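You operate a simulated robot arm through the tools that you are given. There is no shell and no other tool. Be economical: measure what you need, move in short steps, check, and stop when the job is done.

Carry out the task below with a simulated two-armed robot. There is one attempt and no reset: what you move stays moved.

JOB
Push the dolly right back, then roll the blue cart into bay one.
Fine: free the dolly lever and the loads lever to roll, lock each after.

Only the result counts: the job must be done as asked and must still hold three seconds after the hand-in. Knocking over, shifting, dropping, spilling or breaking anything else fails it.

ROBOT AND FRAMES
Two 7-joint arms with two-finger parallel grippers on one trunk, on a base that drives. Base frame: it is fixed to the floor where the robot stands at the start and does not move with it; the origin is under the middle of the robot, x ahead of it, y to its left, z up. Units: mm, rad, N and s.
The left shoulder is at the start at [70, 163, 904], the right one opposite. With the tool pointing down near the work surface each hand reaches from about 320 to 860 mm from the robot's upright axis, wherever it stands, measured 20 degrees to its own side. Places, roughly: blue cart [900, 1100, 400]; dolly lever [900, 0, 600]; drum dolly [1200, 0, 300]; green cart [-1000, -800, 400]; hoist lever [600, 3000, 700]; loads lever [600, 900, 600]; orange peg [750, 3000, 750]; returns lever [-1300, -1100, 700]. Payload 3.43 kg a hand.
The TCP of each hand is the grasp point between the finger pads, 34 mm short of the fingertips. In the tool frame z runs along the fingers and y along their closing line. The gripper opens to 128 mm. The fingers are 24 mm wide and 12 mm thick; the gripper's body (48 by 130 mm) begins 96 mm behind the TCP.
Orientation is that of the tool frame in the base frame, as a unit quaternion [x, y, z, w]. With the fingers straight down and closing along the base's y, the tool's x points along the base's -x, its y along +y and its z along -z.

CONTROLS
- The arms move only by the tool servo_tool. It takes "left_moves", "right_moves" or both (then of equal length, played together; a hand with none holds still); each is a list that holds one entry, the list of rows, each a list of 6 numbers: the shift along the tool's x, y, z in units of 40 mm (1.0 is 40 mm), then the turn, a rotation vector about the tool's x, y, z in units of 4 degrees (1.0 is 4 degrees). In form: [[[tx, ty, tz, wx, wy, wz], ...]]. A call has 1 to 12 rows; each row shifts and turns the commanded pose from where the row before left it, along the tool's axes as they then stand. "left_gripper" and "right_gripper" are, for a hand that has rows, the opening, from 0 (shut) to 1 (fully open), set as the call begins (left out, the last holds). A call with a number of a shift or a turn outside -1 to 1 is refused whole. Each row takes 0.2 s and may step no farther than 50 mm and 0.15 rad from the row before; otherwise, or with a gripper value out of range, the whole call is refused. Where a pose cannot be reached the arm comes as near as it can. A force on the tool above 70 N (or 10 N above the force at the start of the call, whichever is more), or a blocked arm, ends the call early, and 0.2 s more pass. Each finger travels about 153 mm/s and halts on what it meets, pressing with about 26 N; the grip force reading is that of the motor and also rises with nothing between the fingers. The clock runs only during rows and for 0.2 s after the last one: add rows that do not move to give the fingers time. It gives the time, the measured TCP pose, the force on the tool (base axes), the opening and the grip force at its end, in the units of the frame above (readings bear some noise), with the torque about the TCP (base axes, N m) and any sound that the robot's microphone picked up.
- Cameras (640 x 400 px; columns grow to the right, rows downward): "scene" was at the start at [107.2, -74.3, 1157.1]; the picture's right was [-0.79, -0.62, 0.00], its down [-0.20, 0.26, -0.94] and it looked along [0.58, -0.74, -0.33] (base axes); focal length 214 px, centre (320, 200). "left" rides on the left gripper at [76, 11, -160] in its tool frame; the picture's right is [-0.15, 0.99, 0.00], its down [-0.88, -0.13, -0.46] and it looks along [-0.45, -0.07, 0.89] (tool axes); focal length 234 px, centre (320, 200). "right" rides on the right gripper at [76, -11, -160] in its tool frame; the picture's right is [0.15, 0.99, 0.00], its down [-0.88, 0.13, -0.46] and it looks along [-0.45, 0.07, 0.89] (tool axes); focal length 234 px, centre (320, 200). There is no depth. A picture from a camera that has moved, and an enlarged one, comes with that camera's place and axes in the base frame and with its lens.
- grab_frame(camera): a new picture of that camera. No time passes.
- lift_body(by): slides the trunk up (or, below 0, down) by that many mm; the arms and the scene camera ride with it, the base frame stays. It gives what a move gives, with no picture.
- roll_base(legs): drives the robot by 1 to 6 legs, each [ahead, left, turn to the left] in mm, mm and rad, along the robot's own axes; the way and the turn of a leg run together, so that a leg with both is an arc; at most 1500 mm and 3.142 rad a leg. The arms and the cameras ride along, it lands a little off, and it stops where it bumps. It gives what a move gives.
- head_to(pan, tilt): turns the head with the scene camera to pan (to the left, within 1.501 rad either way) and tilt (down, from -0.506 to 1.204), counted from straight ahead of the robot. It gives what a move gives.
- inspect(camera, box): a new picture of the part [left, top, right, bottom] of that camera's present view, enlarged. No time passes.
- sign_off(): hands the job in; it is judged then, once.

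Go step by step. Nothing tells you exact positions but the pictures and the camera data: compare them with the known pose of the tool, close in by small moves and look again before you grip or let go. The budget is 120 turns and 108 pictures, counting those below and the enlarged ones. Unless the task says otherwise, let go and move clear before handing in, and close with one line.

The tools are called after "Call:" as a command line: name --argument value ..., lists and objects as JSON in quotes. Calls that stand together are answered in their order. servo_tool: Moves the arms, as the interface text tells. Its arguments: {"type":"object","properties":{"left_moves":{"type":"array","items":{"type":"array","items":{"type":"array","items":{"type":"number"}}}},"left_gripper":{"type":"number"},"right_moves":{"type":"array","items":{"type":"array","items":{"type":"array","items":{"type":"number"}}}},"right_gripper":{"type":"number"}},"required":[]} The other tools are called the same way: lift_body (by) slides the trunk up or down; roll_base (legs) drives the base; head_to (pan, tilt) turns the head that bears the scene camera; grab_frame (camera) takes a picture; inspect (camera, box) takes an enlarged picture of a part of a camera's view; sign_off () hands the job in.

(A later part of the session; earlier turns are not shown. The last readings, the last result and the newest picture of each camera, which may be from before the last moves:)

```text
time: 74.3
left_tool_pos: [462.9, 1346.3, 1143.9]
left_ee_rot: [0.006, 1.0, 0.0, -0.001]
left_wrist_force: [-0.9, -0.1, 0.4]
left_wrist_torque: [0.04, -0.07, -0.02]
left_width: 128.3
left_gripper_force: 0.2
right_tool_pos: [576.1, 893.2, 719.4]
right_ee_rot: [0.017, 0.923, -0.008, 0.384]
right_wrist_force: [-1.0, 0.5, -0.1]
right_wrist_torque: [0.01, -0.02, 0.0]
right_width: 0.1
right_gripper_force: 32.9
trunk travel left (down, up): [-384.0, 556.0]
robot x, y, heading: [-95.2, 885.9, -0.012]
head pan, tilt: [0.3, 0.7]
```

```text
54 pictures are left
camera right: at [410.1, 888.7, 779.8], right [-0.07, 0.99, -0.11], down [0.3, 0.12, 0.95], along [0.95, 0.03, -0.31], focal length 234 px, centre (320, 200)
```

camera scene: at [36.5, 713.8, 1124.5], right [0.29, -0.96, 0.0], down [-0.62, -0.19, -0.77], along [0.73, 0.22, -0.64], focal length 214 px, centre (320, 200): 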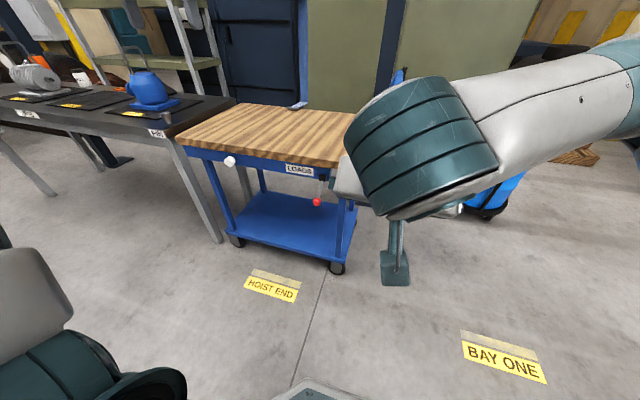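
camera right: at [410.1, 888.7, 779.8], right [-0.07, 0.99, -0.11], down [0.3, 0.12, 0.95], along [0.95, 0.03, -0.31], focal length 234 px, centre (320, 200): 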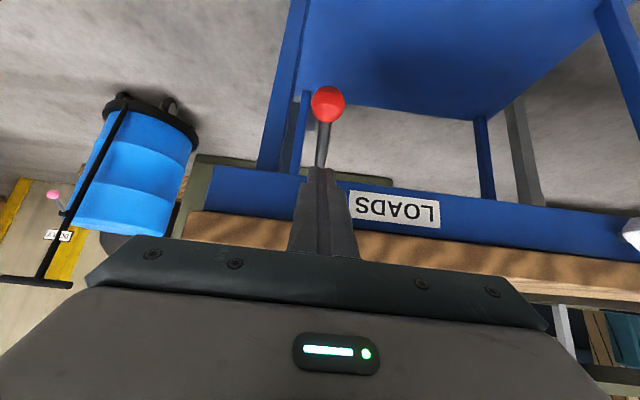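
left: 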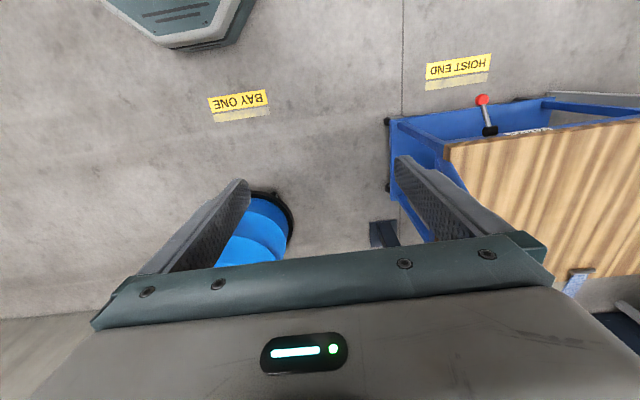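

The lever springs back (bistable), and the grip slipped. I'll tilt the hand nearly horizontal and push from underneath with shut fingers instead.

Call:
servo_tool --right_moves '[[[0, 0, -1, 0, 0, 0], [0, 0, -1, 0, 0, 0], [0, 0, 0, 0, -1, 0], [0, 0, 0, 0, -1, 0], [0, 0, 0, 0, -1, 0], [0, 0, 0, 0, -1, 0], [0, 0, 0, 0, -1, 0], [0, 0, 0, 0, -1, 0], [0, 0, 0, 0, -1, 0], [0, 0, 0, 0, -1, 0]]]' --right_gripper 0

Call:
servo_tool --right_moves '[[[1, 0, 0, 0, 0, 0], [1, 0, 0, 0, 0, 0], [1, 0, 0, 0, 0, 0], [1, 0, 0, 0, 0, 0], [0.25, 0, 0, 0, 0, 0]]]'

Call:
grab_frame --camera "scene"

Call:
grab_frame --camera "right"

```text
time: 76.5
left_tool_pos: [464.4, 1347.4, 1142.1]
left_ee_rot: [0.006, 1.0, 0.0, -0.003]
left_wrist_force: [1.2, 0.5, -0.4]
left_wrist_torque: [0.03, -0.02, 0.01]
left_width: 128.2
left_gripper_force: 0.0
right_tool_pos: [516.1, 894.5, 770.2]
right_ee_rot: [0.013, 0.785, -0.014, 0.62]
right_wrist_force: [0.5, -0.2, -0.2]
right_wrist_torque: [-0.03, 0.01, -0.01]
right_width: 0.0
right_gripper_force: 33.3
trunk travel left (down, up): [-384.0, 556.0]
robot x, y, heading: [-94.8, 889.1, -0.014]
head pan, tilt: [0.3, 0.7]
```

```text
time: 77.7
left_tool_pos: [464.7, 1347.2, 1143.5]
left_ee_rot: [0.006, 1.0, 0.001, -0.001]
left_wrist_force: [0.3, -0.6, 0.1]
left_wrist_torque: [0.0, 0.04, 0.02]
left_width: 128.1
left_gripper_force: 0.0
right_tool_pos: [480.2, 895.0, 604.0]
right_ee_rot: [0.013, 0.785, -0.014, 0.62]
right_wrist_force: [-0.5, -0.3, -0.7]
right_wrist_torque: [0.03, -0.02, -0.01]
right_width: 0.0
right_gripper_force: 33.5
trunk travel left (down, up): [-384.0, 556.0]
robot x, y, heading: [-90.5, 889.5, -0.012]
head pan, tilt: [0.3, 0.7]
```

```text
53 pictures are left
camera scene: at [38.4, 911.1, 1124.5], right [0.28, -0.96, 0.0], down [-0.62, -0.18, -0.76], along [0.73, 0.22, -0.64], focal length 214 px, centre (320, 200)
```

scene: 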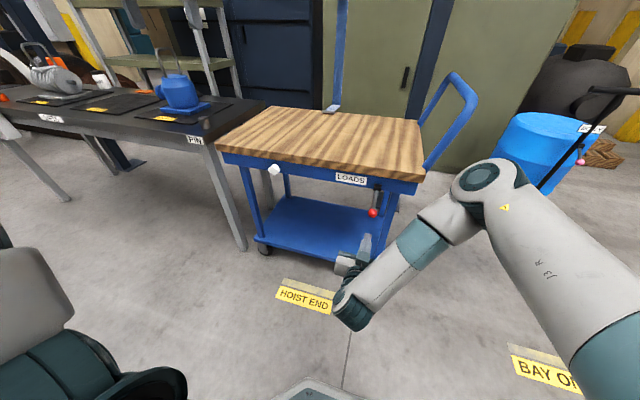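

```text
52 pictures are left
camera right: at [308.0, 890.1, 568.5], right [0.0, 0.99, -0.15], down [-0.24, 0.15, 0.96], along [0.97, 0.03, 0.23], focal length 234 px, centre (320, 200)
```

right: 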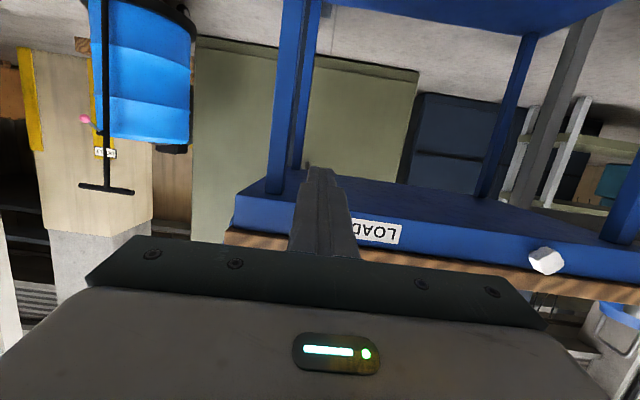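

Call:
servo_tool --right_moves '[[[0, 0, 1, 0, 0, 0], [0, 0, 1, 0, 0, 0], [0, 0, 0.15, 0, 0, 0]]]'

Call:
inspect --camera "scene" --box '[310, 150, 430, 270]'

```text
time: 78.5
left_tool_pos: [464.6, 1346.7, 1143.9]
left_ee_rot: [0.005, 1.0, 0.0, -0.002]
left_wrist_force: [-0.8, 0.1, 0.5]
left_wrist_torque: [-0.02, 0.01, -0.01]
left_width: 127.9
left_gripper_force: 0.2
right_tool_pos: [562.3, 892.1, 584.2]
right_ee_rot: [0.013, 0.785, -0.014, 0.62]
right_wrist_force: [0.0, -0.5, 0.8]
right_wrist_torque: [-0.01, -0.02, -0.05]
right_width: 0.0
right_gripper_force: 33.0
trunk travel left (down, up): [-384.0, 556.0]
robot x, y, heading: [-93.6, 887.8, -0.012]
head pan, tilt: [0.3, 0.7]
```

```text
3.33 times, centred on (370, 210) of scene
camera zoom: at [38.3, 911.2, 1124.5], right [0.28, -0.96, 0.0], down [-0.62, -0.18, -0.76], along [0.73, 0.22, -0.64], focal length 715 px, centre (153, 167)
```

zoom: 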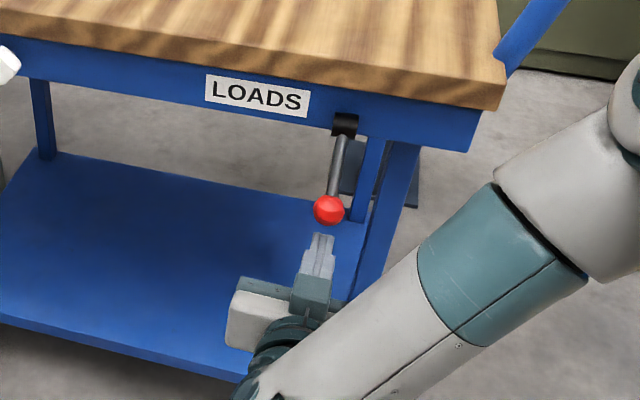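

Call:
servo_tool --right_moves '[[[-0.4, 0, 0, 0, 0, 0], [-0.4, 0, 0, 0, 0, 0], [-0.4, 0, 0, 0, 0, 0]]]'

Call:
servo_tool --right_moves '[[[-0.4, 0, 0, 0, 0, 0], [-0.4, 0, 0, 0, 0, 0]]]'

Call:
inspect --camera "scene" --box '[310, 150, 430, 270]'

```text
time: 79.3
left_tool_pos: [465.3, 1346.2, 1142.5]
left_ee_rot: [0.005, 1.0, 0.0, -0.002]
left_wrist_force: [0.2, 0.1, 0.3]
left_wrist_torque: [0.02, 0.0, -0.01]
left_width: 127.8
left_gripper_force: 0.0
right_tool_pos: [574.5, 891.2, 633.5]
right_ee_rot: [0.014, 0.784, -0.015, 0.621]
right_wrist_force: [-0.2, -0.3, -0.7]
right_wrist_torque: [0.02, -0.02, -0.01]
right_width: 0.0
right_gripper_force: 33.1
trunk travel left (down, up): [-384.0, 556.0]
robot x, y, heading: [-96.6, 890.9, -0.009]
head pan, tilt: [0.3, 0.7]
```

```text
time: 79.9
left_tool_pos: [465.0, 1346.0, 1142.0]
left_ee_rot: [0.005, 1.0, 0.0, -0.001]
left_wrist_force: [1.0, 0.2, -0.3]
left_wrist_torque: [0.01, -0.02, 0.0]
left_width: 128.0
left_gripper_force: 0.0
right_tool_pos: [581.5, 890.8, 662.8]
right_ee_rot: [0.014, 0.784, -0.016, 0.621]
right_wrist_force: [-0.8, 0.5, 0.4]
right_wrist_torque: [0.0, -0.02, 0.03]
right_width: 0.0
right_gripper_force: 32.8
trunk travel left (down, up): [-384.0, 556.0]
robot x, y, heading: [-94.5, 887.9, -0.014]
head pan, tilt: [0.3, 0.7]
```

```text
3.33 times, centred on (370, 210) of scene
camera zoom: at [38.5, 911.2, 1124.5], right [0.28, -0.96, 0.0], down [-0.62, -0.18, -0.76], along [0.73, 0.22, -0.64], focal length 715 px, centre (153, 167)
```

zoom: 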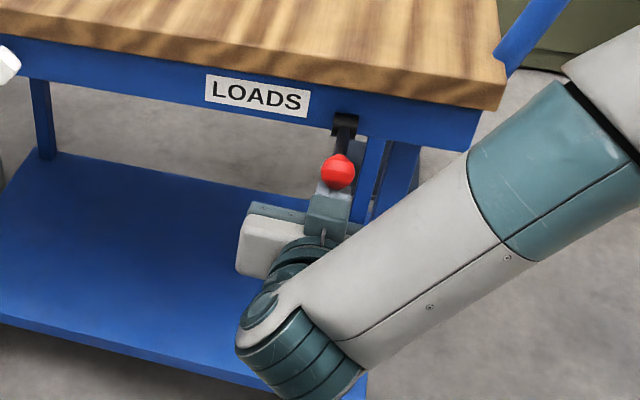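

Call:
servo_tool --right_moves '[[[-0.4, 0, 0, 0, 0, 0], [-0.4, 0, 0, 0, 0, 0]]]'

Call:
servo_tool --right_moves '[[[-0.3, 0, 0, 0, 0, 0], [-0.3, 0, 0, 0, 0, 0]]]'

Call:
inspect --camera "scene" --box '[310, 130, 430, 250]'

```text
time: 80.5
left_tool_pos: [465.6, 1346.6, 1141.5]
left_ee_rot: [0.005, 1.0, 0.0, -0.001]
left_wrist_force: [-0.7, -0.3, 0.3]
left_wrist_torque: [0.03, 0.0, -0.01]
left_width: 127.8
left_gripper_force: 0.0
right_tool_pos: [587.6, 891.2, 694.0]
right_ee_rot: [0.014, 0.785, -0.015, 0.619]
right_wrist_force: [-0.4, -0.4, -0.2]
right_wrist_torque: [0.02, -0.01, 0.01]
right_width: 0.2
right_gripper_force: 33.0
trunk travel left (down, up): [-384.0, 556.0]
robot x, y, heading: [-92.4, 887.2, -0.008]
head pan, tilt: [0.3, 0.7]
```

```text
time: 81.1
left_tool_pos: [464.1, 1346.1, 1143.8]
left_ee_rot: [0.006, 1.0, 0.0, -0.001]
left_wrist_force: [-0.8, -0.1, -0.2]
left_wrist_torque: [-0.04, -0.09, 0.01]
left_width: 127.7
left_gripper_force: 0.1
right_tool_pos: [583.9, 891.1, 698.9]
right_ee_rot: [0.008, 0.797, -0.016, 0.604]
right_wrist_force: [0.6, -0.2, -15.7]
right_wrist_torque: [-0.03, 0.74, -0.06]
right_width: 0.4
right_gripper_force: 33.7
trunk travel left (down, up): [-384.0, 556.0]
robot x, y, heading: [-93.5, 892.0, -0.012]
head pan, tilt: [0.3, 0.7]
stopped in row 2 (right hand): the force on the tool passed its limit at 76 N (the readings are from after the stop); the commanded pose is now the measured one
```

```text
3.33 times, centred on (370, 190) of scene
camera zoom: at [37.3, 911.0, 1125.0], right [0.28, -0.96, 0.0], down [-0.62, -0.18, -0.77], along [0.73, 0.22, -0.64], focal length 715 px, centre (153, 233)
```

zoom: 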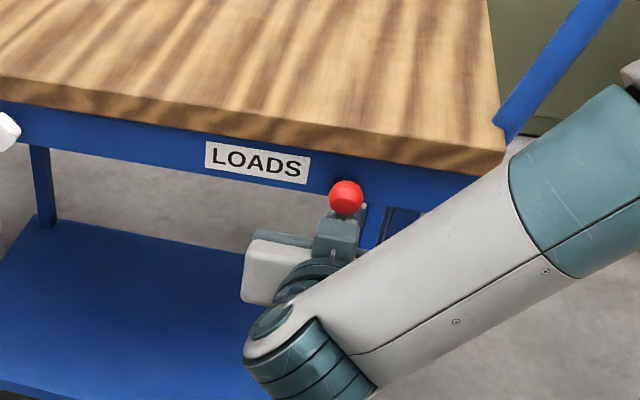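

The lever hit its upper stop (76 N). I'll withdraw and verify it stays up.

Call:
servo_tool --right_moves '[[[0.3, 0, -0.3, 0, 0, 0], [0, 0, -1, 0, 0, 0], [0, 0, -1, 0, 0, 0], [0, 0, -1, 0, 0, 0]]]' --right_gripper 1

Call:
servo_tool --right_moves '[[[0, 0, 0, 0, 1, 0], [0, 0, 0, 0, 1, 0], [0, 0, 0, 0, 1, 0], [0, 0, 0, 0, 1, 0], [0, 0, 0, 0, 1, 0], [0, 0, 0, 0, 1, 0], [0, 0, 0, 0, 1, 0]]]'

Call:
grab_frame --camera "right"

Call:
grab_frame --camera "scene"

```text
time: 82.1
left_tool_pos: [463.9, 1346.6, 1141.6]
left_ee_rot: [0.005, 1.0, -0.001, -0.001]
left_wrist_force: [-0.3, -0.7, 0.2]
left_wrist_torque: [-0.05, 0.01, -0.01]
left_width: 128.2
left_gripper_force: 0.1
right_tool_pos: [453.2, 895.5, 725.9]
right_ee_rot: [0.008, 0.795, -0.015, 0.607]
right_wrist_force: [0.0, 0.2, 0.0]
right_wrist_torque: [0.02, -0.01, -0.03]
right_width: 128.3
right_gripper_force: 0.1
trunk travel left (down, up): [-384.0, 556.0]
robot x, y, heading: [-89.6, 888.4, -0.011]
head pan, tilt: [0.3, 0.7]
```

```text
time: 83.7
left_tool_pos: [464.5, 1345.9, 1142.9]
left_ee_rot: [0.005, 1.0, 0.0, -0.001]
left_wrist_force: [0.7, 0.1, -0.5]
left_wrist_torque: [0.01, 0.02, -0.02]
left_width: 128.1
left_gripper_force: 0.1
right_tool_pos: [455.2, 895.9, 725.4]
right_ee_rot: [0.013, 0.919, -0.014, 0.394]
right_wrist_force: [-0.2, 0.4, 1.2]
right_wrist_torque: [-0.02, 0.03, -0.03]
right_width: 127.7
right_gripper_force: 0.0
trunk travel left (down, up): [-384.0, 556.0]
robot x, y, heading: [-93.0, 888.7, -0.01]
head pan, tilt: [0.3, 0.7]
```

```text
48 pictures are left
camera right: at [288.1, 891.8, 781.0], right [-0.07, 0.99, -0.12], down [0.28, 0.14, 0.95], along [0.96, 0.03, -0.29], focal length 234 px, centre (320, 200)
```

right: 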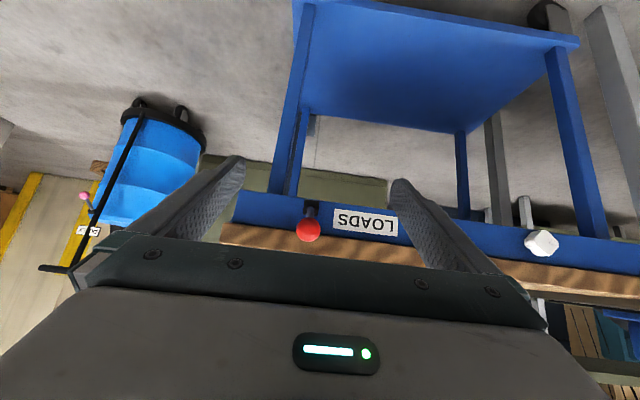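

```text
47 pictures are left
camera scene: at [37.8, 910.8, 1124.5], right [0.28, -0.96, 0.0], down [-0.62, -0.18, -0.76], along [0.73, 0.22, -0.64], focal length 214 px, centre (320, 200)
```

scene: 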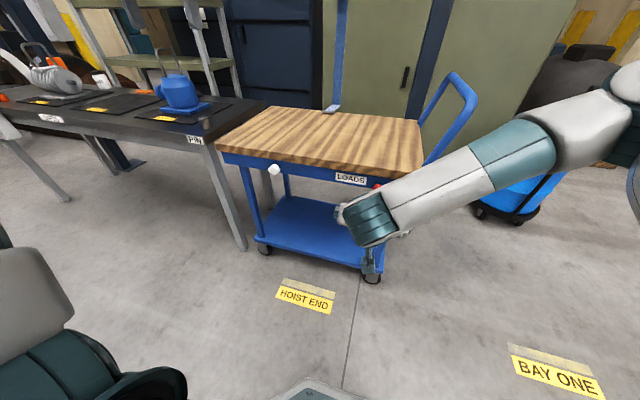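

Lever stays up (free). There is a blue upright thing at the back of the deck; I'll look at it and the white knob before moving.

Call:
inspect --camera "scene" --box '[260, 0, 480, 140]'

Call:
inspect --camera "scene" --box '[180, 90, 340, 260]'

Call:
grab_frame --camera "left"

```text
2.86 times, centred on (370, 70) of scene
camera zoom: at [37.8, 910.8, 1124.5], right [0.28, -0.96, 0.0], down [-0.62, -0.18, -0.76], along [0.73, 0.22, -0.64], focal length 613 px, centre (177, 571)
```

zoom: 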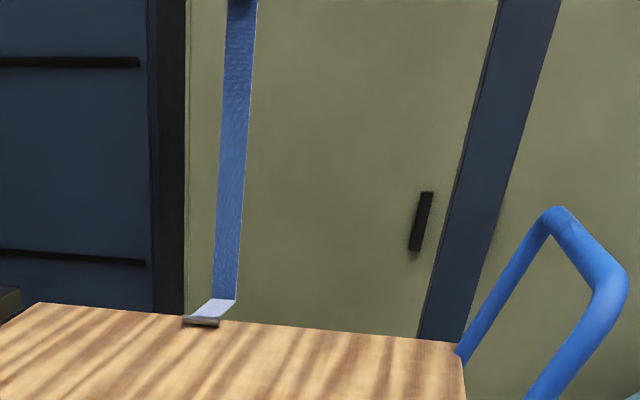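

```text
2.35 times, centred on (260, 175) of scene
camera zoom: at [37.8, 910.8, 1124.5], right [0.28, -0.96, 0.0], down [-0.62, -0.18, -0.76], along [0.73, 0.22, -0.64], focal length 505 px, centre (461, 259)
```

zoom: 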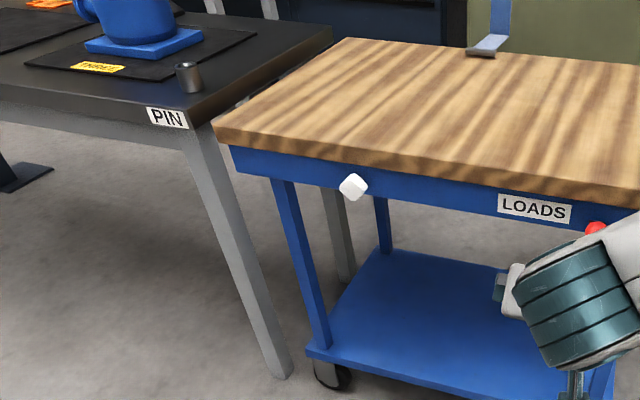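

```text
44 pictures are left
camera left: at [388.7, 1357.3, 1303.0], right [0.16, 0.99, 0.0], down [0.88, -0.14, 0.45], along [0.45, -0.07, -0.89], focal length 234 px, centre (320, 200)
```

left: 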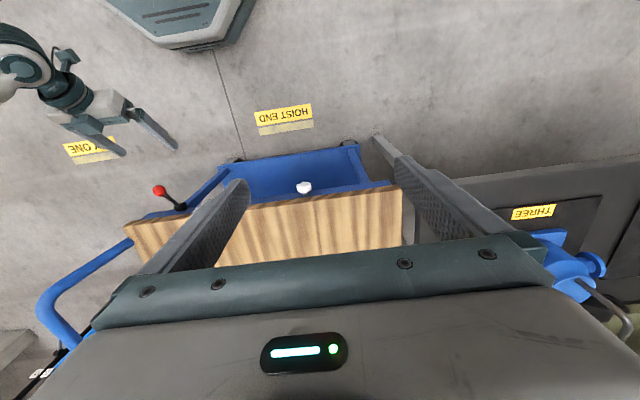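

A blue strap reaches down to the deck's back edge. I'll look up along it to see what it's tied to.

Call:
head_to --pan 0.25 --tilt 0.1

Call:
grab_frame --camera "scene"

Call:
inspect --camera "scene" --box '[230, 80, 410, 250]'

```text
time: 84.7
left_tool_pos: [465.1, 1347.0, 1141.6]
left_ee_rot: [0.005, 1.0, 0.0, -0.002]
left_wrist_force: [0.1, -0.5, -0.8]
left_wrist_torque: [0.0, 0.01, 0.03]
left_width: 128.0
left_gripper_force: 0.0
right_tool_pos: [455.3, 897.6, 725.0]
right_ee_rot: [0.013, 0.918, -0.014, 0.396]
right_wrist_force: [0.3, 0.7, 0.2]
right_wrist_torque: [0.02, -0.03, 0.04]
right_width: 127.9
right_gripper_force: 0.0
trunk travel left (down, up): [-384.0, 556.0]
robot x, y, heading: [-93.7, 892.1, -0.013]
head pan, tilt: [0.25, 0.099]
```

```text
43 pictures are left
camera scene: at [45.9, 908.6, 1179.2], right [0.24, -0.97, 0.0], down [-0.1, -0.02, -0.99], along [0.97, 0.23, -0.1], focal length 214 px, centre (320, 200)
```

scene: 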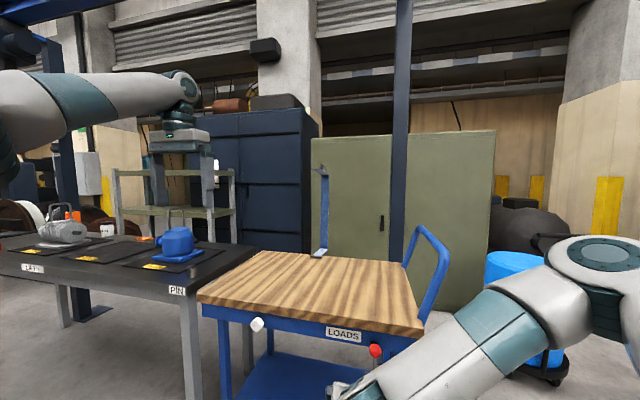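

```text
2.35 times, centred on (320, 165) of scene
camera zoom: at [45.9, 908.6, 1179.2], right [0.24, -0.97, 0.0], down [-0.1, -0.02, -0.99], along [0.97, 0.23, -0.1], focal length 505 px, centre (320, 282)
```

zoom: 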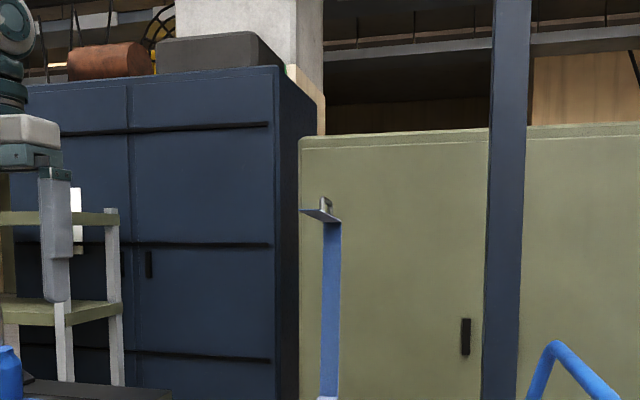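

It appears to be an upright on the cart's back; I'll move gently and watch it. Front right leg is near (705, 815). Next I slide right, lower the hand and come in to grip that leg.

Call:
roll_base --legs '[[0, -82, 0.012]]'

Call:
servo_tool --right_moves '[[[0.745, 0, 0.705, 0, 0, 0], [0.745, 0, 0.705, 0, 0, 0], [0.745, 0, 0.705, 0, 0, 0], [0.745, 0, 0.705, 0, 0, 0], [0.745, 0, 0.705, 0, 0, 0]]]'

Call:
roll_base --legs '[[80, 0, 0]]'

Call:
grab_frame --camera "right"

```text
time: 85.8
left_tool_pos: [458.1, 1270.0, 1144.3]
left_ee_rot: [-0.002, 1.0, 0.001, -0.002]
left_wrist_force: [0.1, 0.4, 0.0]
left_wrist_torque: [0.07, -0.02, 0.0]
left_width: 127.9
left_gripper_force: 0.1
right_tool_pos: [454.2, 820.1, 725.0]
right_ee_rot: [0.006, 0.918, -0.009, 0.395]
right_wrist_force: [-0.8, 0.5, -0.1]
right_wrist_torque: [0.01, -0.01, -0.01]
right_width: 128.1
right_gripper_force: 0.0
trunk travel left (down, up): [-384.0, 556.0]
robot x, y, heading: [-94.7, 805.3, 0.005]
head pan, tilt: [0.25, 0.099]
```

```text
time: 87.0
left_tool_pos: [457.7, 1270.4, 1143.0]
left_ee_rot: [-0.002, 1.0, 0.0, -0.001]
left_wrist_force: [0.2, 0.1, -1.0]
left_wrist_torque: [-0.01, 0.03, -0.02]
left_width: 127.8
left_gripper_force: 0.0
right_tool_pos: [458.7, 817.4, 516.7]
right_ee_rot: [0.005, 0.918, -0.011, 0.395]
right_wrist_force: [0.0, -0.3, 0.1]
right_wrist_torque: [-0.01, -0.06, -0.01]
right_width: 128.0
right_gripper_force: 0.2
trunk travel left (down, up): [-384.0, 556.0]
robot x, y, heading: [-87.1, 801.5, -0.001]
head pan, tilt: [0.25, 0.099]
```

```text
time: 88.1
left_tool_pos: [539.1, 1271.0, 1143.0]
left_ee_rot: [-0.003, 1.0, 0.0, -0.002]
left_wrist_force: [0.5, -0.3, -0.9]
left_wrist_torque: [0.03, 0.02, 0.01]
left_width: 128.3
left_gripper_force: 0.1
right_tool_pos: [540.4, 818.2, 516.6]
right_ee_rot: [0.005, 0.919, -0.01, 0.395]
right_wrist_force: [0.1, 1.2, -1.5]
right_wrist_torque: [0.0, 0.01, 0.02]
right_width: 127.9
right_gripper_force: 0.1
trunk travel left (down, up): [-384.0, 556.0]
robot x, y, heading: [-9.7, 802.8, 0.005]
head pan, tilt: [0.25, 0.099]
```

```text
41 pictures are left
camera right: at [372.6, 810.8, 572.9], right [-0.08, 0.99, -0.12], down [0.28, 0.14, 0.95], along [0.96, 0.05, -0.29], focal length 234 px, centre (320, 200)
```

right: 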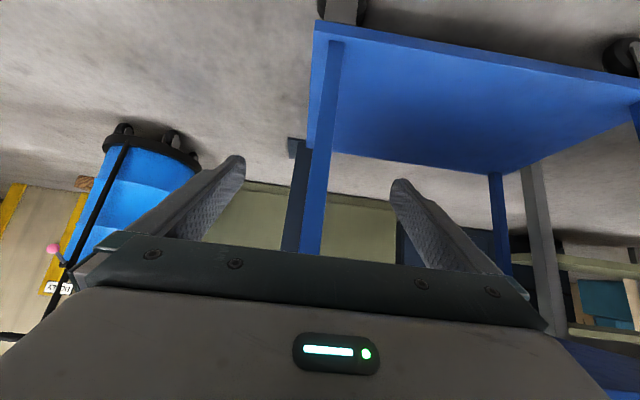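

Call:
servo_tool --right_moves '[[[-0.33, 0.02, 0.86, 0, 0, 0], [-0.33, 0.02, 0.86, 0, 0, 0], [-0.33, 0.02, 0.86, 0, 0, 0]]]'

Call:
grab_frame --camera "right"

```text
time: 88.9
left_tool_pos: [538.4, 1273.1, 1143.2]
left_ee_rot: [-0.003, 1.0, 0.0, -0.002]
left_wrist_force: [0.5, 0.1, -0.8]
left_wrist_torque: [0.0, 0.02, 0.0]
left_width: 128.1
left_gripper_force: 0.0
right_tool_pos: [645.7, 818.9, 476.3]
right_ee_rot: [0.004, 0.918, -0.009, 0.396]
right_wrist_force: [0.3, -0.2, 0.4]
right_wrist_torque: [0.02, 0.02, 0.06]
right_width: 127.9
right_gripper_force: 0.0
trunk travel left (down, up): [-384.0, 556.0]
robot x, y, heading: [-14.3, 803.9, 0.006]
head pan, tilt: [0.25, 0.099]
```

```text
40 pictures are left
camera right: at [477.6, 810.9, 531.3], right [-0.08, 0.99, -0.12], down [0.28, 0.14, 0.95], along [0.96, 0.05, -0.29], focal length 234 px, centre (320, 200)
```

right: 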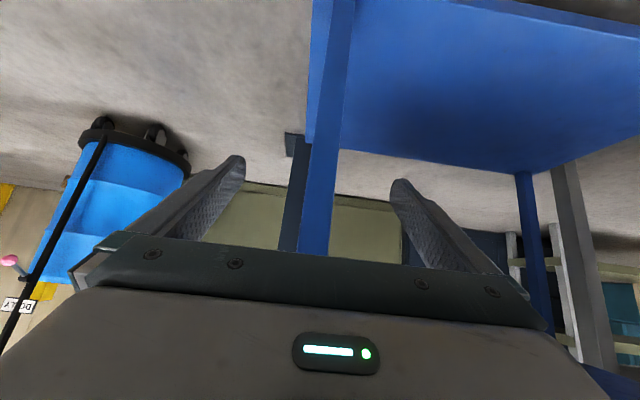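

Call:
servo_tool --right_moves '[[[-0.38, 0.02, 0.76, 0, 0, 0], [-0.38, 0.02, 0.76, 0, 0, 0]]]'

Call:
servo_tool --right_moves '[[[0, 0, 0, 0, 0, 0], [0, 0, 0, 0, 0, 0], [0, 0, 0, 0, 0, 0]]]' --right_gripper 0

Call:
grab_frame --camera "right"

```text
time: 89.5
left_tool_pos: [537.8, 1271.1, 1142.5]
left_ee_rot: [-0.002, 1.0, -0.001, -0.001]
left_wrist_force: [-0.3, 0.5, -0.8]
left_wrist_torque: [-0.01, 0.01, -0.01]
left_width: 128.2
left_gripper_force: 0.0
right_tool_pos: [710.0, 817.0, 454.9]
right_ee_rot: [0.004, 0.918, -0.009, 0.395]
right_wrist_force: [0.2, -0.4, 0.0]
right_wrist_torque: [0.03, -0.02, 0.01]
right_width: 128.1
right_gripper_force: 0.2
trunk travel left (down, up): [-384.0, 556.0]
robot x, y, heading: [-15.9, 803.8, 0.005]
head pan, tilt: [0.25, 0.099]
```

```text
time: 90.3
left_tool_pos: [538.9, 1271.5, 1143.0]
left_ee_rot: [-0.003, 1.0, 0.0, -0.002]
left_wrist_force: [-0.3, -0.2, -0.2]
left_wrist_torque: [0.01, -0.01, 0.01]
left_width: 128.0
left_gripper_force: 0.0
right_tool_pos: [708.9, 818.2, 454.8]
right_ee_rot: [0.005, 0.918, -0.009, 0.397]
right_wrist_force: [0.6, 5.9, 0.1]
right_wrist_torque: [2.62, 0.2, 1.77]
right_width: 30.5
right_gripper_force: 44.7
trunk travel left (down, up): [-384.0, 556.0]
robot x, y, heading: [-9.2, 801.7, 0.008]
head pan, tilt: [0.25, 0.099]
```

```text
39 pictures are left
camera right: at [541.8, 810.9, 510.4], right [-0.09, 0.99, -0.12], down [0.28, 0.14, 0.95], along [0.96, 0.05, -0.29], focal length 234 px, centre (320, 200)
```

right: 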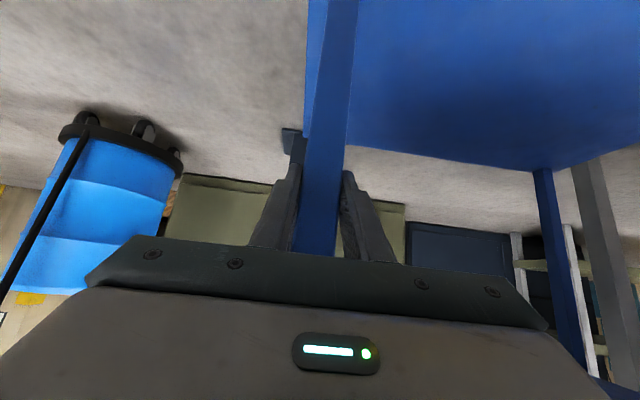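

Leg gripped (30.5 mm). I'll take a reference view of the HOIST END label, then roll sideways a little as a test.

Call:
head_to --pan 0.5 --tilt 0.8

Call:
grab_frame --camera "scene"

Call:
roll_base --legs '[[0, -80, 0]]'

Call:
grab_frame --camera "scene"

```text
time: 91.3
left_tool_pos: [538.9, 1271.7, 1142.2]
left_ee_rot: [-0.002, 1.0, 0.0, -0.002]
left_wrist_force: [-0.1, -0.4, -0.2]
left_wrist_torque: [0.04, 0.03, 0.0]
left_width: 128.0
left_gripper_force: 0.0
right_tool_pos: [709.6, 817.4, 453.4]
right_ee_rot: [0.005, 0.918, -0.01, 0.396]
right_wrist_force: [-2.9, 6.9, 2.3]
right_wrist_torque: [2.31, 0.98, 1.66]
right_width: 30.6
right_gripper_force: 44.5
trunk travel left (down, up): [-384.0, 556.0]
robot x, y, heading: [-10.1, 804.5, 0.004]
head pan, tilt: [0.499, 0.799]
```

```text
38 pictures are left
camera scene: at [107.4, 843.5, 1116.3], right [0.48, -0.88, 0.0], down [-0.63, -0.35, -0.7], along [0.61, 0.34, -0.72], focal length 214 px, centre (320, 200)
```

scene: 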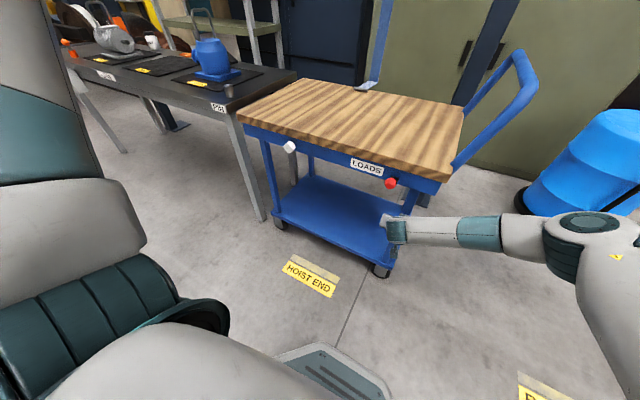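

```text
time: 92.4
left_tool_pos: [537.6, 1191.9, 1142.9]
left_ee_rot: [-0.003, 1.0, 0.0, -0.001]
left_wrist_force: [-0.3, 0.3, 0.5]
left_wrist_torque: [0.06, -0.04, 0.01]
left_width: 128.2
left_gripper_force: 0.1
right_tool_pos: [710.2, 740.4, 455.3]
right_ee_rot: [0.002, 0.919, -0.007, 0.395]
right_wrist_force: [-5.5, 8.0, -3.3]
right_wrist_torque: [2.3, -0.81, 1.56]
right_width: 30.5
right_gripper_force: 45.1
trunk travel left (down, up): [-384.0, 556.0]
robot x, y, heading: [-15.0, 724.4, 0.006]
head pan, tilt: [0.499, 0.799]
```

```text
37 pictures are left
camera scene: at [108.3, 763.2, 1115.9], right [0.48, -0.88, 0.0], down [-0.63, -0.35, -0.7], along [0.61, 0.34, -0.72], focal length 214 px, centre (320, 200)
```

scene: 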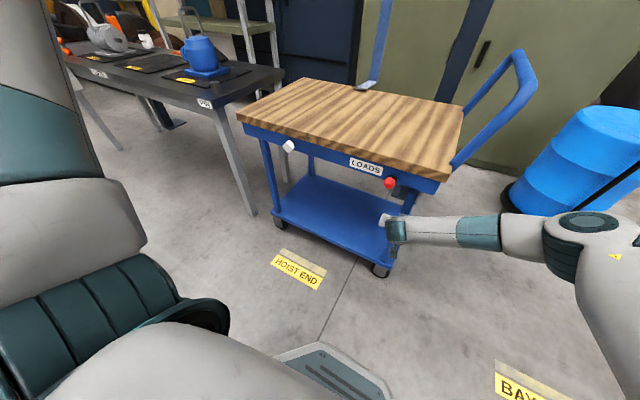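

The cart rolls freely and its upright travels with it. I'll continue 480 mm, then check clearance to the dolly.

Call:
roll_base --legs '[[0, -480, 0]]'

Call:
head_to --pan -0.1 --tilt 0.5

Call:
grab_frame --camera "scene"

```text
time: 95.2
left_tool_pos: [537.3, 719.0, 1143.2]
left_ee_rot: [-0.007, 1.0, 0.0, -0.001]
left_wrist_force: [-0.9, 0.4, 0.4]
left_wrist_torque: [0.01, 0.01, 0.01]
left_width: 128.0
left_gripper_force: 0.0
right_tool_pos: [711.6, 269.0, 455.0]
right_ee_rot: [-0.002, 0.919, -0.005, 0.394]
right_wrist_force: [-37.6, -6.1, -4.6]
right_wrist_torque: [2.04, -0.13, 0.63]
right_width: 30.1
right_gripper_force: 44.6
trunk travel left (down, up): [-384.0, 556.0]
robot x, y, heading: [-7.6, 248.0, 0.018]
head pan, tilt: [0.499, 0.799]
```

```text
time: 96.2
left_tool_pos: [538.3, 718.5, 1143.1]
left_ee_rot: [-0.007, 1.0, 0.0, -0.001]
left_wrist_force: [0.6, 0.4, 0.1]
left_wrist_torque: [-0.04, -0.04, 0.02]
left_width: 128.2
left_gripper_force: 0.1
right_tool_pos: [711.1, 268.3, 453.9]
right_ee_rot: [-0.001, 0.919, -0.006, 0.395]
right_wrist_force: [-6.8, -4.8, 7.5]
right_wrist_torque: [2.44, -0.18, 0.54]
right_width: 30.3
right_gripper_force: 45.3
trunk travel left (down, up): [-384.0, 556.0]
robot x, y, heading: [-7.8, 248.7, 0.015]
head pan, tilt: [-0.099, 0.499]
```

```text
36 pictures are left
camera scene: at [131.8, 238.9, 1142.3], right [-0.08, -1.0, 0.0], down [-0.48, 0.04, -0.88], along [0.88, -0.07, -0.48], focal length 214 px, centre (320, 200)
```

scene: 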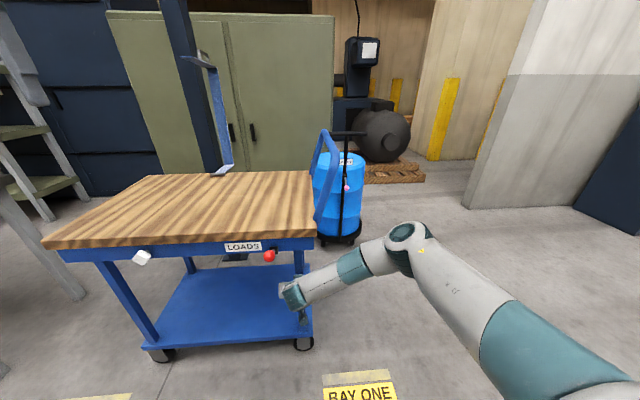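

Call:
inspect --camera "scene" --box '[280, 110, 400, 260]'

Call:
grab_frame --camera "right"

```text
2.67 times, centred on (340, 185) of scene
camera zoom: at [131.8, 238.9, 1142.3], right [-0.08, -1.0, 0.0], down [-0.48, 0.04, -0.88], along [0.88, -0.07, -0.48], focal length 572 px, centre (267, 240)
```

zoom: 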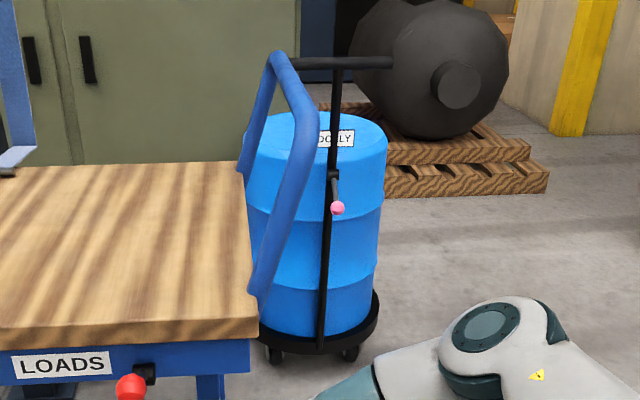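

```text
34 pictures are left
camera right: at [544.9, 258.4, 510.5], right [-0.1, 0.99, -0.12], down [0.28, 0.14, 0.95], along [0.96, 0.06, -0.29], focal length 234 px, centre (320, 200)
```

right: 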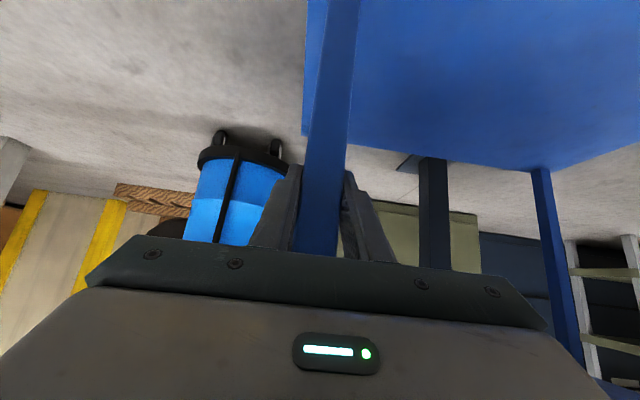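

Clearance looks fine: cart rear ≈1180–1190, dolly knob ≈1215–1260 and lower, T-bar ≈1330. I'll advance 300 and check again.

Call:
roll_base --legs '[[0, -300, -0.012]]'

Call:
grab_frame --camera "scene"

Call:
inspect --camera "scene" --box '[180, 60, 340, 200]'

```text
time: 98.3
left_tool_pos: [545.7, 410.9, 1143.9]
left_ee_rot: [0.0, 1.0, 0.001, -0.001]
left_wrist_force: [0.8, 0.3, 0.3]
left_wrist_torque: [0.01, 0.0, 0.0]
left_width: 128.1
left_gripper_force: 0.1
right_tool_pos: [712.7, -41.2, 454.1]
right_ee_rot: [0.002, 0.919, -0.007, 0.394]
right_wrist_force: [-34.0, -3.2, 3.1]
right_wrist_torque: [2.47, -0.16, 1.74]
right_width: 30.6
right_gripper_force: 44.7
trunk travel left (down, up): [-384.0, 556.0]
robot x, y, heading: [-2.1, -57.9, 0.001]
head pan, tilt: [-0.099, 0.499]
```

```text
33 pictures are left
camera scene: at [133.1, -64.9, 1142.3], right [-0.1, -1.0, 0.0], down [-0.47, 0.05, -0.88], along [0.87, -0.09, -0.48], focal length 214 px, centre (320, 200)
```

scene: 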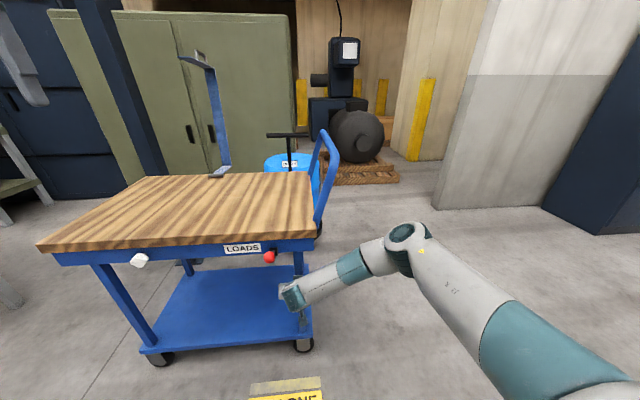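

```text
2.86 times, centred on (260, 130) of scene
camera zoom: at [133.1, -64.9, 1142.3], right [-0.1, -1.0, 0.0], down [-0.47, 0.05, -0.88], along [0.87, -0.09, -0.48], focal length 613 px, centre (491, 400)
```

zoom: 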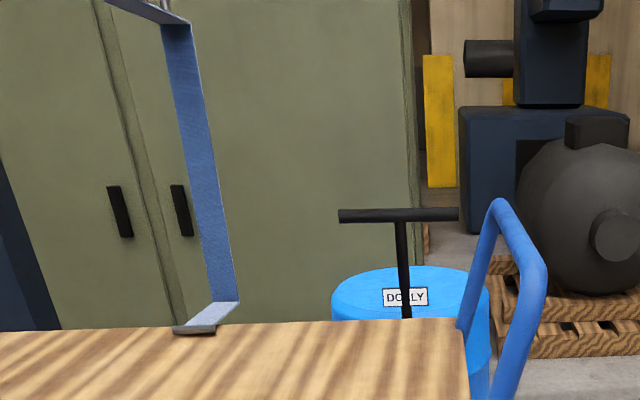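

Call:
head_to --pan 0.2 --tilt 0.8

Call:
grab_frame --camera "scene"

```text
time: 99.1
left_tool_pos: [544.6, 409.0, 1143.5]
left_ee_rot: [-0.001, 1.0, -0.001, -0.001]
left_wrist_force: [-0.3, -0.6, 0.7]
left_wrist_torque: [-0.01, 0.03, -0.02]
left_width: 128.1
left_gripper_force: 0.0
right_tool_pos: [713.1, -40.8, 452.9]
right_ee_rot: [0.003, 0.919, -0.007, 0.394]
right_wrist_force: [-8.1, -4.8, 8.1]
right_wrist_torque: [3.09, -0.72, 1.63]
right_width: 30.3
right_gripper_force: 44.4
trunk travel left (down, up): [-384.0, 556.0]
robot x, y, heading: [-1.0, -56.7, -0.0]
head pan, tilt: [0.201, 0.799]
```

```text
31 pictures are left
camera scene: at [122.1, -39.5, 1116.5], right [0.2, -0.98, 0.0], down [-0.7, -0.14, -0.7], along [0.68, 0.14, -0.72], focal length 214 px, centre (320, 200)
```

scene: 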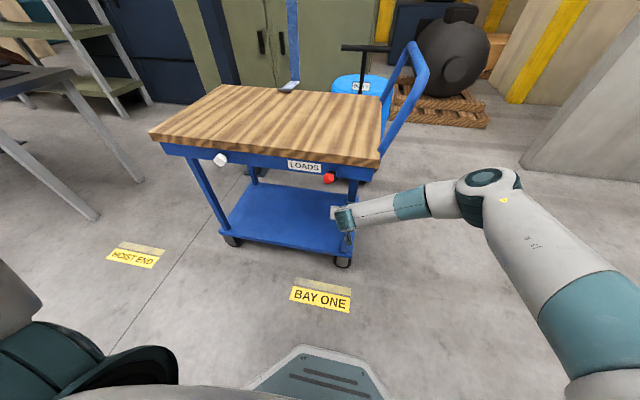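

BAY ONE label is at y≈41, HOIST END at ≈1135, so the total shift is about 1095; ~237 mm remain. Rolling 220, then creeping.

Call:
roll_base --legs '[[0, -220, 0]]'

Call:
grab_frame --camera "scene"

```text
time: 100.8
left_tool_pos: [541.9, 195.6, 1144.5]
left_ee_rot: [-0.004, 1.0, 0.0, -0.001]
left_wrist_force: [0.2, 0.1, -0.1]
left_wrist_torque: [-0.01, -0.01, -0.02]
left_width: 128.2
left_gripper_force: 0.0
right_tool_pos: [712.0, -254.6, 452.9]
right_ee_rot: [0.0, 0.92, -0.005, 0.392]
right_wrist_force: [-27.3, 0.9, 10.1]
right_wrist_torque: [2.35, -0.6, 1.08]
right_width: 30.1
right_gripper_force: 45.0
trunk travel left (down, up): [-384.0, 556.0]
robot x, y, heading: [-2.9, -271.2, 0.003]
head pan, tilt: [0.201, 0.799]
```

```text
30 pictures are left
camera scene: at [121.6, -256.0, 1116.5], right [0.2, -0.98, 0.0], down [-0.7, -0.15, -0.7], along [0.68, 0.14, -0.72], focal length 214 px, centre (320, 200)
```

scene: 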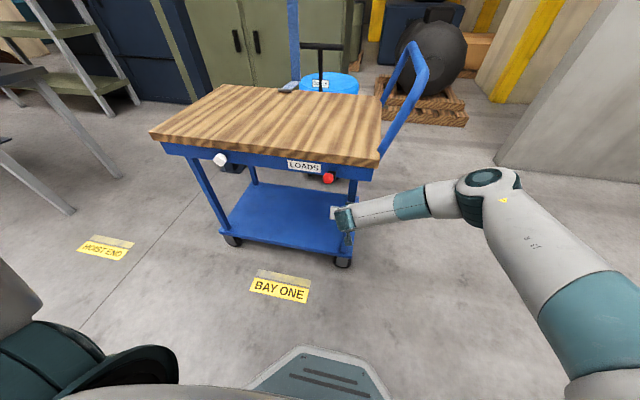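

Call:
roll_base --legs '[[0, -24, 0]]'

Call:
head_to --pan 0.5 --tilt 0.8

Call:
grab_frame --camera "scene"

```text
time: 101.6
left_tool_pos: [544.3, 170.3, 1143.9]
left_ee_rot: [-0.003, 1.0, 0.001, 0.0]
left_wrist_force: [-0.3, -0.5, 0.8]
left_wrist_torque: [0.09, 0.01, 0.0]
left_width: 128.2
left_gripper_force: 0.1
right_tool_pos: [711.8, -278.4, 452.1]
right_ee_rot: [0.0, 0.919, -0.005, 0.393]
right_wrist_force: [-11.0, 1.3, 13.0]
right_wrist_torque: [1.84, 0.12, 0.72]
right_width: 30.3
right_gripper_force: 45.1
trunk travel left (down, up): [-384.0, 556.0]
robot x, y, heading: [-1.6, -296.8, 0.007]
head pan, tilt: [0.201, 0.799]
```

```text
time: 102.4
left_tool_pos: [544.5, 170.3, 1143.9]
left_ee_rot: [-0.004, 1.0, 0.001, -0.002]
left_wrist_force: [-0.5, 0.2, -0.2]
left_wrist_torque: [0.01, 0.01, 0.0]
left_width: 128.1
left_gripper_force: 0.1
right_tool_pos: [711.9, -279.0, 453.4]
right_ee_rot: [-0.001, 0.919, -0.005, 0.393]
right_wrist_force: [-8.9, -5.5, 9.4]
right_wrist_torque: [2.95, -0.41, 1.1]
right_width: 30.2
right_gripper_force: 45.1
trunk travel left (down, up): [-384.0, 556.0]
robot x, y, heading: [-3.5, -295.4, 0.007]
head pan, tilt: [0.499, 0.799]
```

```text
29 pictures are left
camera scene: at [114.1, -257.8, 1116.5], right [0.48, -0.88, 0.0], down [-0.63, -0.35, -0.7], along [0.61, 0.34, -0.72], focal length 214 px, centre (320, 200)
```

scene: 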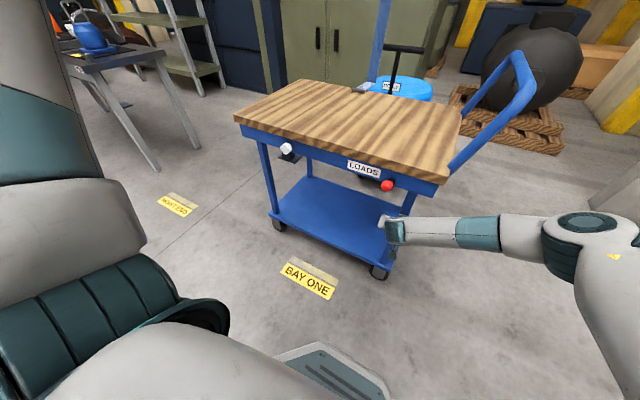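

The view matches the reference at HOIST END within a pixel or so: the cart is in bay one (shift 1096 mm). Releasing the leg and preparing to press the loads lever down.

Call:
servo_tool --right_moves '[[[0, 0, 0, 0, 0, 0], [0, 0, 0, 0, 0, 0], [0, 0, 0, 0, 0, 0]]]' --right_gripper 1

Call:
roll_base --legs '[[-300, 0, 0]]'

Call:
servo_tool --right_moves '[[[-0.65, 0, -0.65, 0, 0, 0], [-0.65, 0, -0.65, 0, 0, 0], [-0.65, 0, -0.65, 0, 0, 0], [-0.65, 0, -0.65, 0, 0, 0], [-0.65, 0, -0.65, 0, 0, 0], [-0.65, 0, -0.65, 0, 0, 0], [-0.65, 0, -0.65, 0, 0, 0], [-0.65, 0, -0.65, 0, 0, 0], [-0.65, 0, -0.65, 0, 0, 0], [-0.65, 0, -0.65, 0, 0, 0]]]' --right_gripper 0

Call:
servo_tool --right_moves '[[[0, 0, 0, 0, 1, 0], [0, 0, 0, 0, 1, 0], [0, 0, 0, 0, 1, 0], [0, 0, 0, 0, 1, 0], [0, 0, 0, 0, 1, 0], [0, 0, 0, 0, 1, 0], [0, 0, 0, 0, 1, 0], [0, 0, 0, 0, 1, 0], [0, 0, 0, 0, 1, 0], [0, 0, 0, 0, 1, 0], [0, 0, 0, 0, 1, 0], [0, 0, 0, 0, 0.5, 0]]]'

Call:
roll_base --legs '[[0, 72, 0]]'

Call:
grab_frame --camera "scene"

```text
time: 103.2
left_tool_pos: [545.3, 171.6, 1141.6]
left_ee_rot: [-0.003, 1.0, 0.0, -0.002]
left_wrist_force: [0.3, -0.5, -0.4]
left_wrist_torque: [0.01, 0.0, -0.01]
left_width: 127.6
left_gripper_force: 0.0
right_tool_pos: [713.0, -278.7, 451.6]
right_ee_rot: [-0.001, 0.92, -0.006, 0.393]
right_wrist_force: [0.3, 0.6, -0.3]
right_wrist_torque: [0.03, 0.0, 0.02]
right_width: 128.1
right_gripper_force: 0.0
trunk travel left (down, up): [-384.0, 556.0]
robot x, y, heading: [-7.2, -296.0, 0.001]
head pan, tilt: [0.499, 0.799]
```

```text
time: 105.2
left_tool_pos: [245.4, 169.7, 1144.0]
left_ee_rot: [-0.004, 1.0, -0.001, -0.001]
left_wrist_force: [-1.2, 0.3, 0.8]
left_wrist_torque: [-0.01, -0.04, 0.03]
left_width: 128.0
left_gripper_force: 0.1
right_tool_pos: [412.6, -279.4, 452.7]
right_ee_rot: [-0.001, 0.92, -0.006, 0.393]
right_wrist_force: [0.3, 0.3, -0.5]
right_wrist_torque: [0.01, 0.04, -0.01]
right_width: 128.0
right_gripper_force: 0.1
trunk travel left (down, up): [-384.0, 556.0]
robot x, y, heading: [-301.0, -299.4, 0.009]
head pan, tilt: [0.499, 0.799]
```

```text
time: 107.4
left_tool_pos: [245.3, 169.7, 1143.5]
left_ee_rot: [-0.003, 1.0, 0.0, -0.002]
left_wrist_force: [0.3, -1.0, -0.2]
left_wrist_torque: [0.0, -0.03, -0.01]
left_width: 128.3
left_gripper_force: 0.0
right_tool_pos: [406.4, -275.2, 816.2]
right_ee_rot: [0.0, 0.92, -0.006, 0.393]
right_wrist_force: [-0.8, 0.5, 0.4]
right_wrist_torque: [0.0, -0.01, -0.03]
right_width: 0.0
right_gripper_force: 26.1
trunk travel left (down, up): [-384.0, 556.0]
robot x, y, heading: [-302.4, -293.2, 0.005]
head pan, tilt: [0.499, 0.799]
```

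```text
time: 110.0
left_tool_pos: [245.5, 169.6, 1142.9]
left_ee_rot: [-0.002, 1.0, 0.0, -0.002]
left_wrist_force: [-0.8, -0.2, -0.2]
left_wrist_torque: [0.0, 0.02, -0.02]
left_width: 128.0
left_gripper_force: 0.1
right_tool_pos: [405.2, -276.1, 819.8]
right_ee_rot: [0.002, 1.0, -0.006, 0.001]
right_wrist_force: [-0.8, -0.5, 0.2]
right_wrist_torque: [0.01, 0.0, -0.03]
right_width: 0.1
right_gripper_force: 26.0
trunk travel left (down, up): [-384.0, 556.0]
robot x, y, heading: [-305.6, -297.9, 0.001]
head pan, tilt: [0.499, 0.799]
```

```text
time: 111.0
left_tool_pos: [246.9, 242.7, 1142.5]
left_ee_rot: [-0.003, 1.0, 0.0, -0.002]
left_wrist_force: [0.3, -0.1, -0.5]
left_wrist_torque: [-0.05, -0.04, -0.02]
left_width: 128.2
left_gripper_force: 0.1
right_tool_pos: [405.3, -203.9, 819.5]
right_ee_rot: [0.002, 1.0, -0.005, 0.002]
right_wrist_force: [-0.3, 0.3, 0.1]
right_wrist_torque: [-0.02, 0.0, 0.0]
right_width: 0.0
right_gripper_force: 26.0
trunk travel left (down, up): [-384.0, 556.0]
robot x, y, heading: [-302.8, -226.9, 0.002]
head pan, tilt: [0.499, 0.799]
```

```text
28 pictures are left
camera scene: at [-183.9, -186.4, 1116.2], right [0.48, -0.88, 0.0], down [-0.63, -0.35, -0.7], along [0.61, 0.34, -0.72], focal length 214 px, centre (320, 200)
```

scene: 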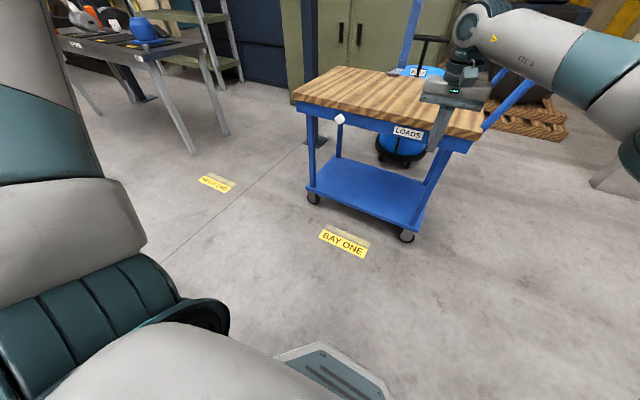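

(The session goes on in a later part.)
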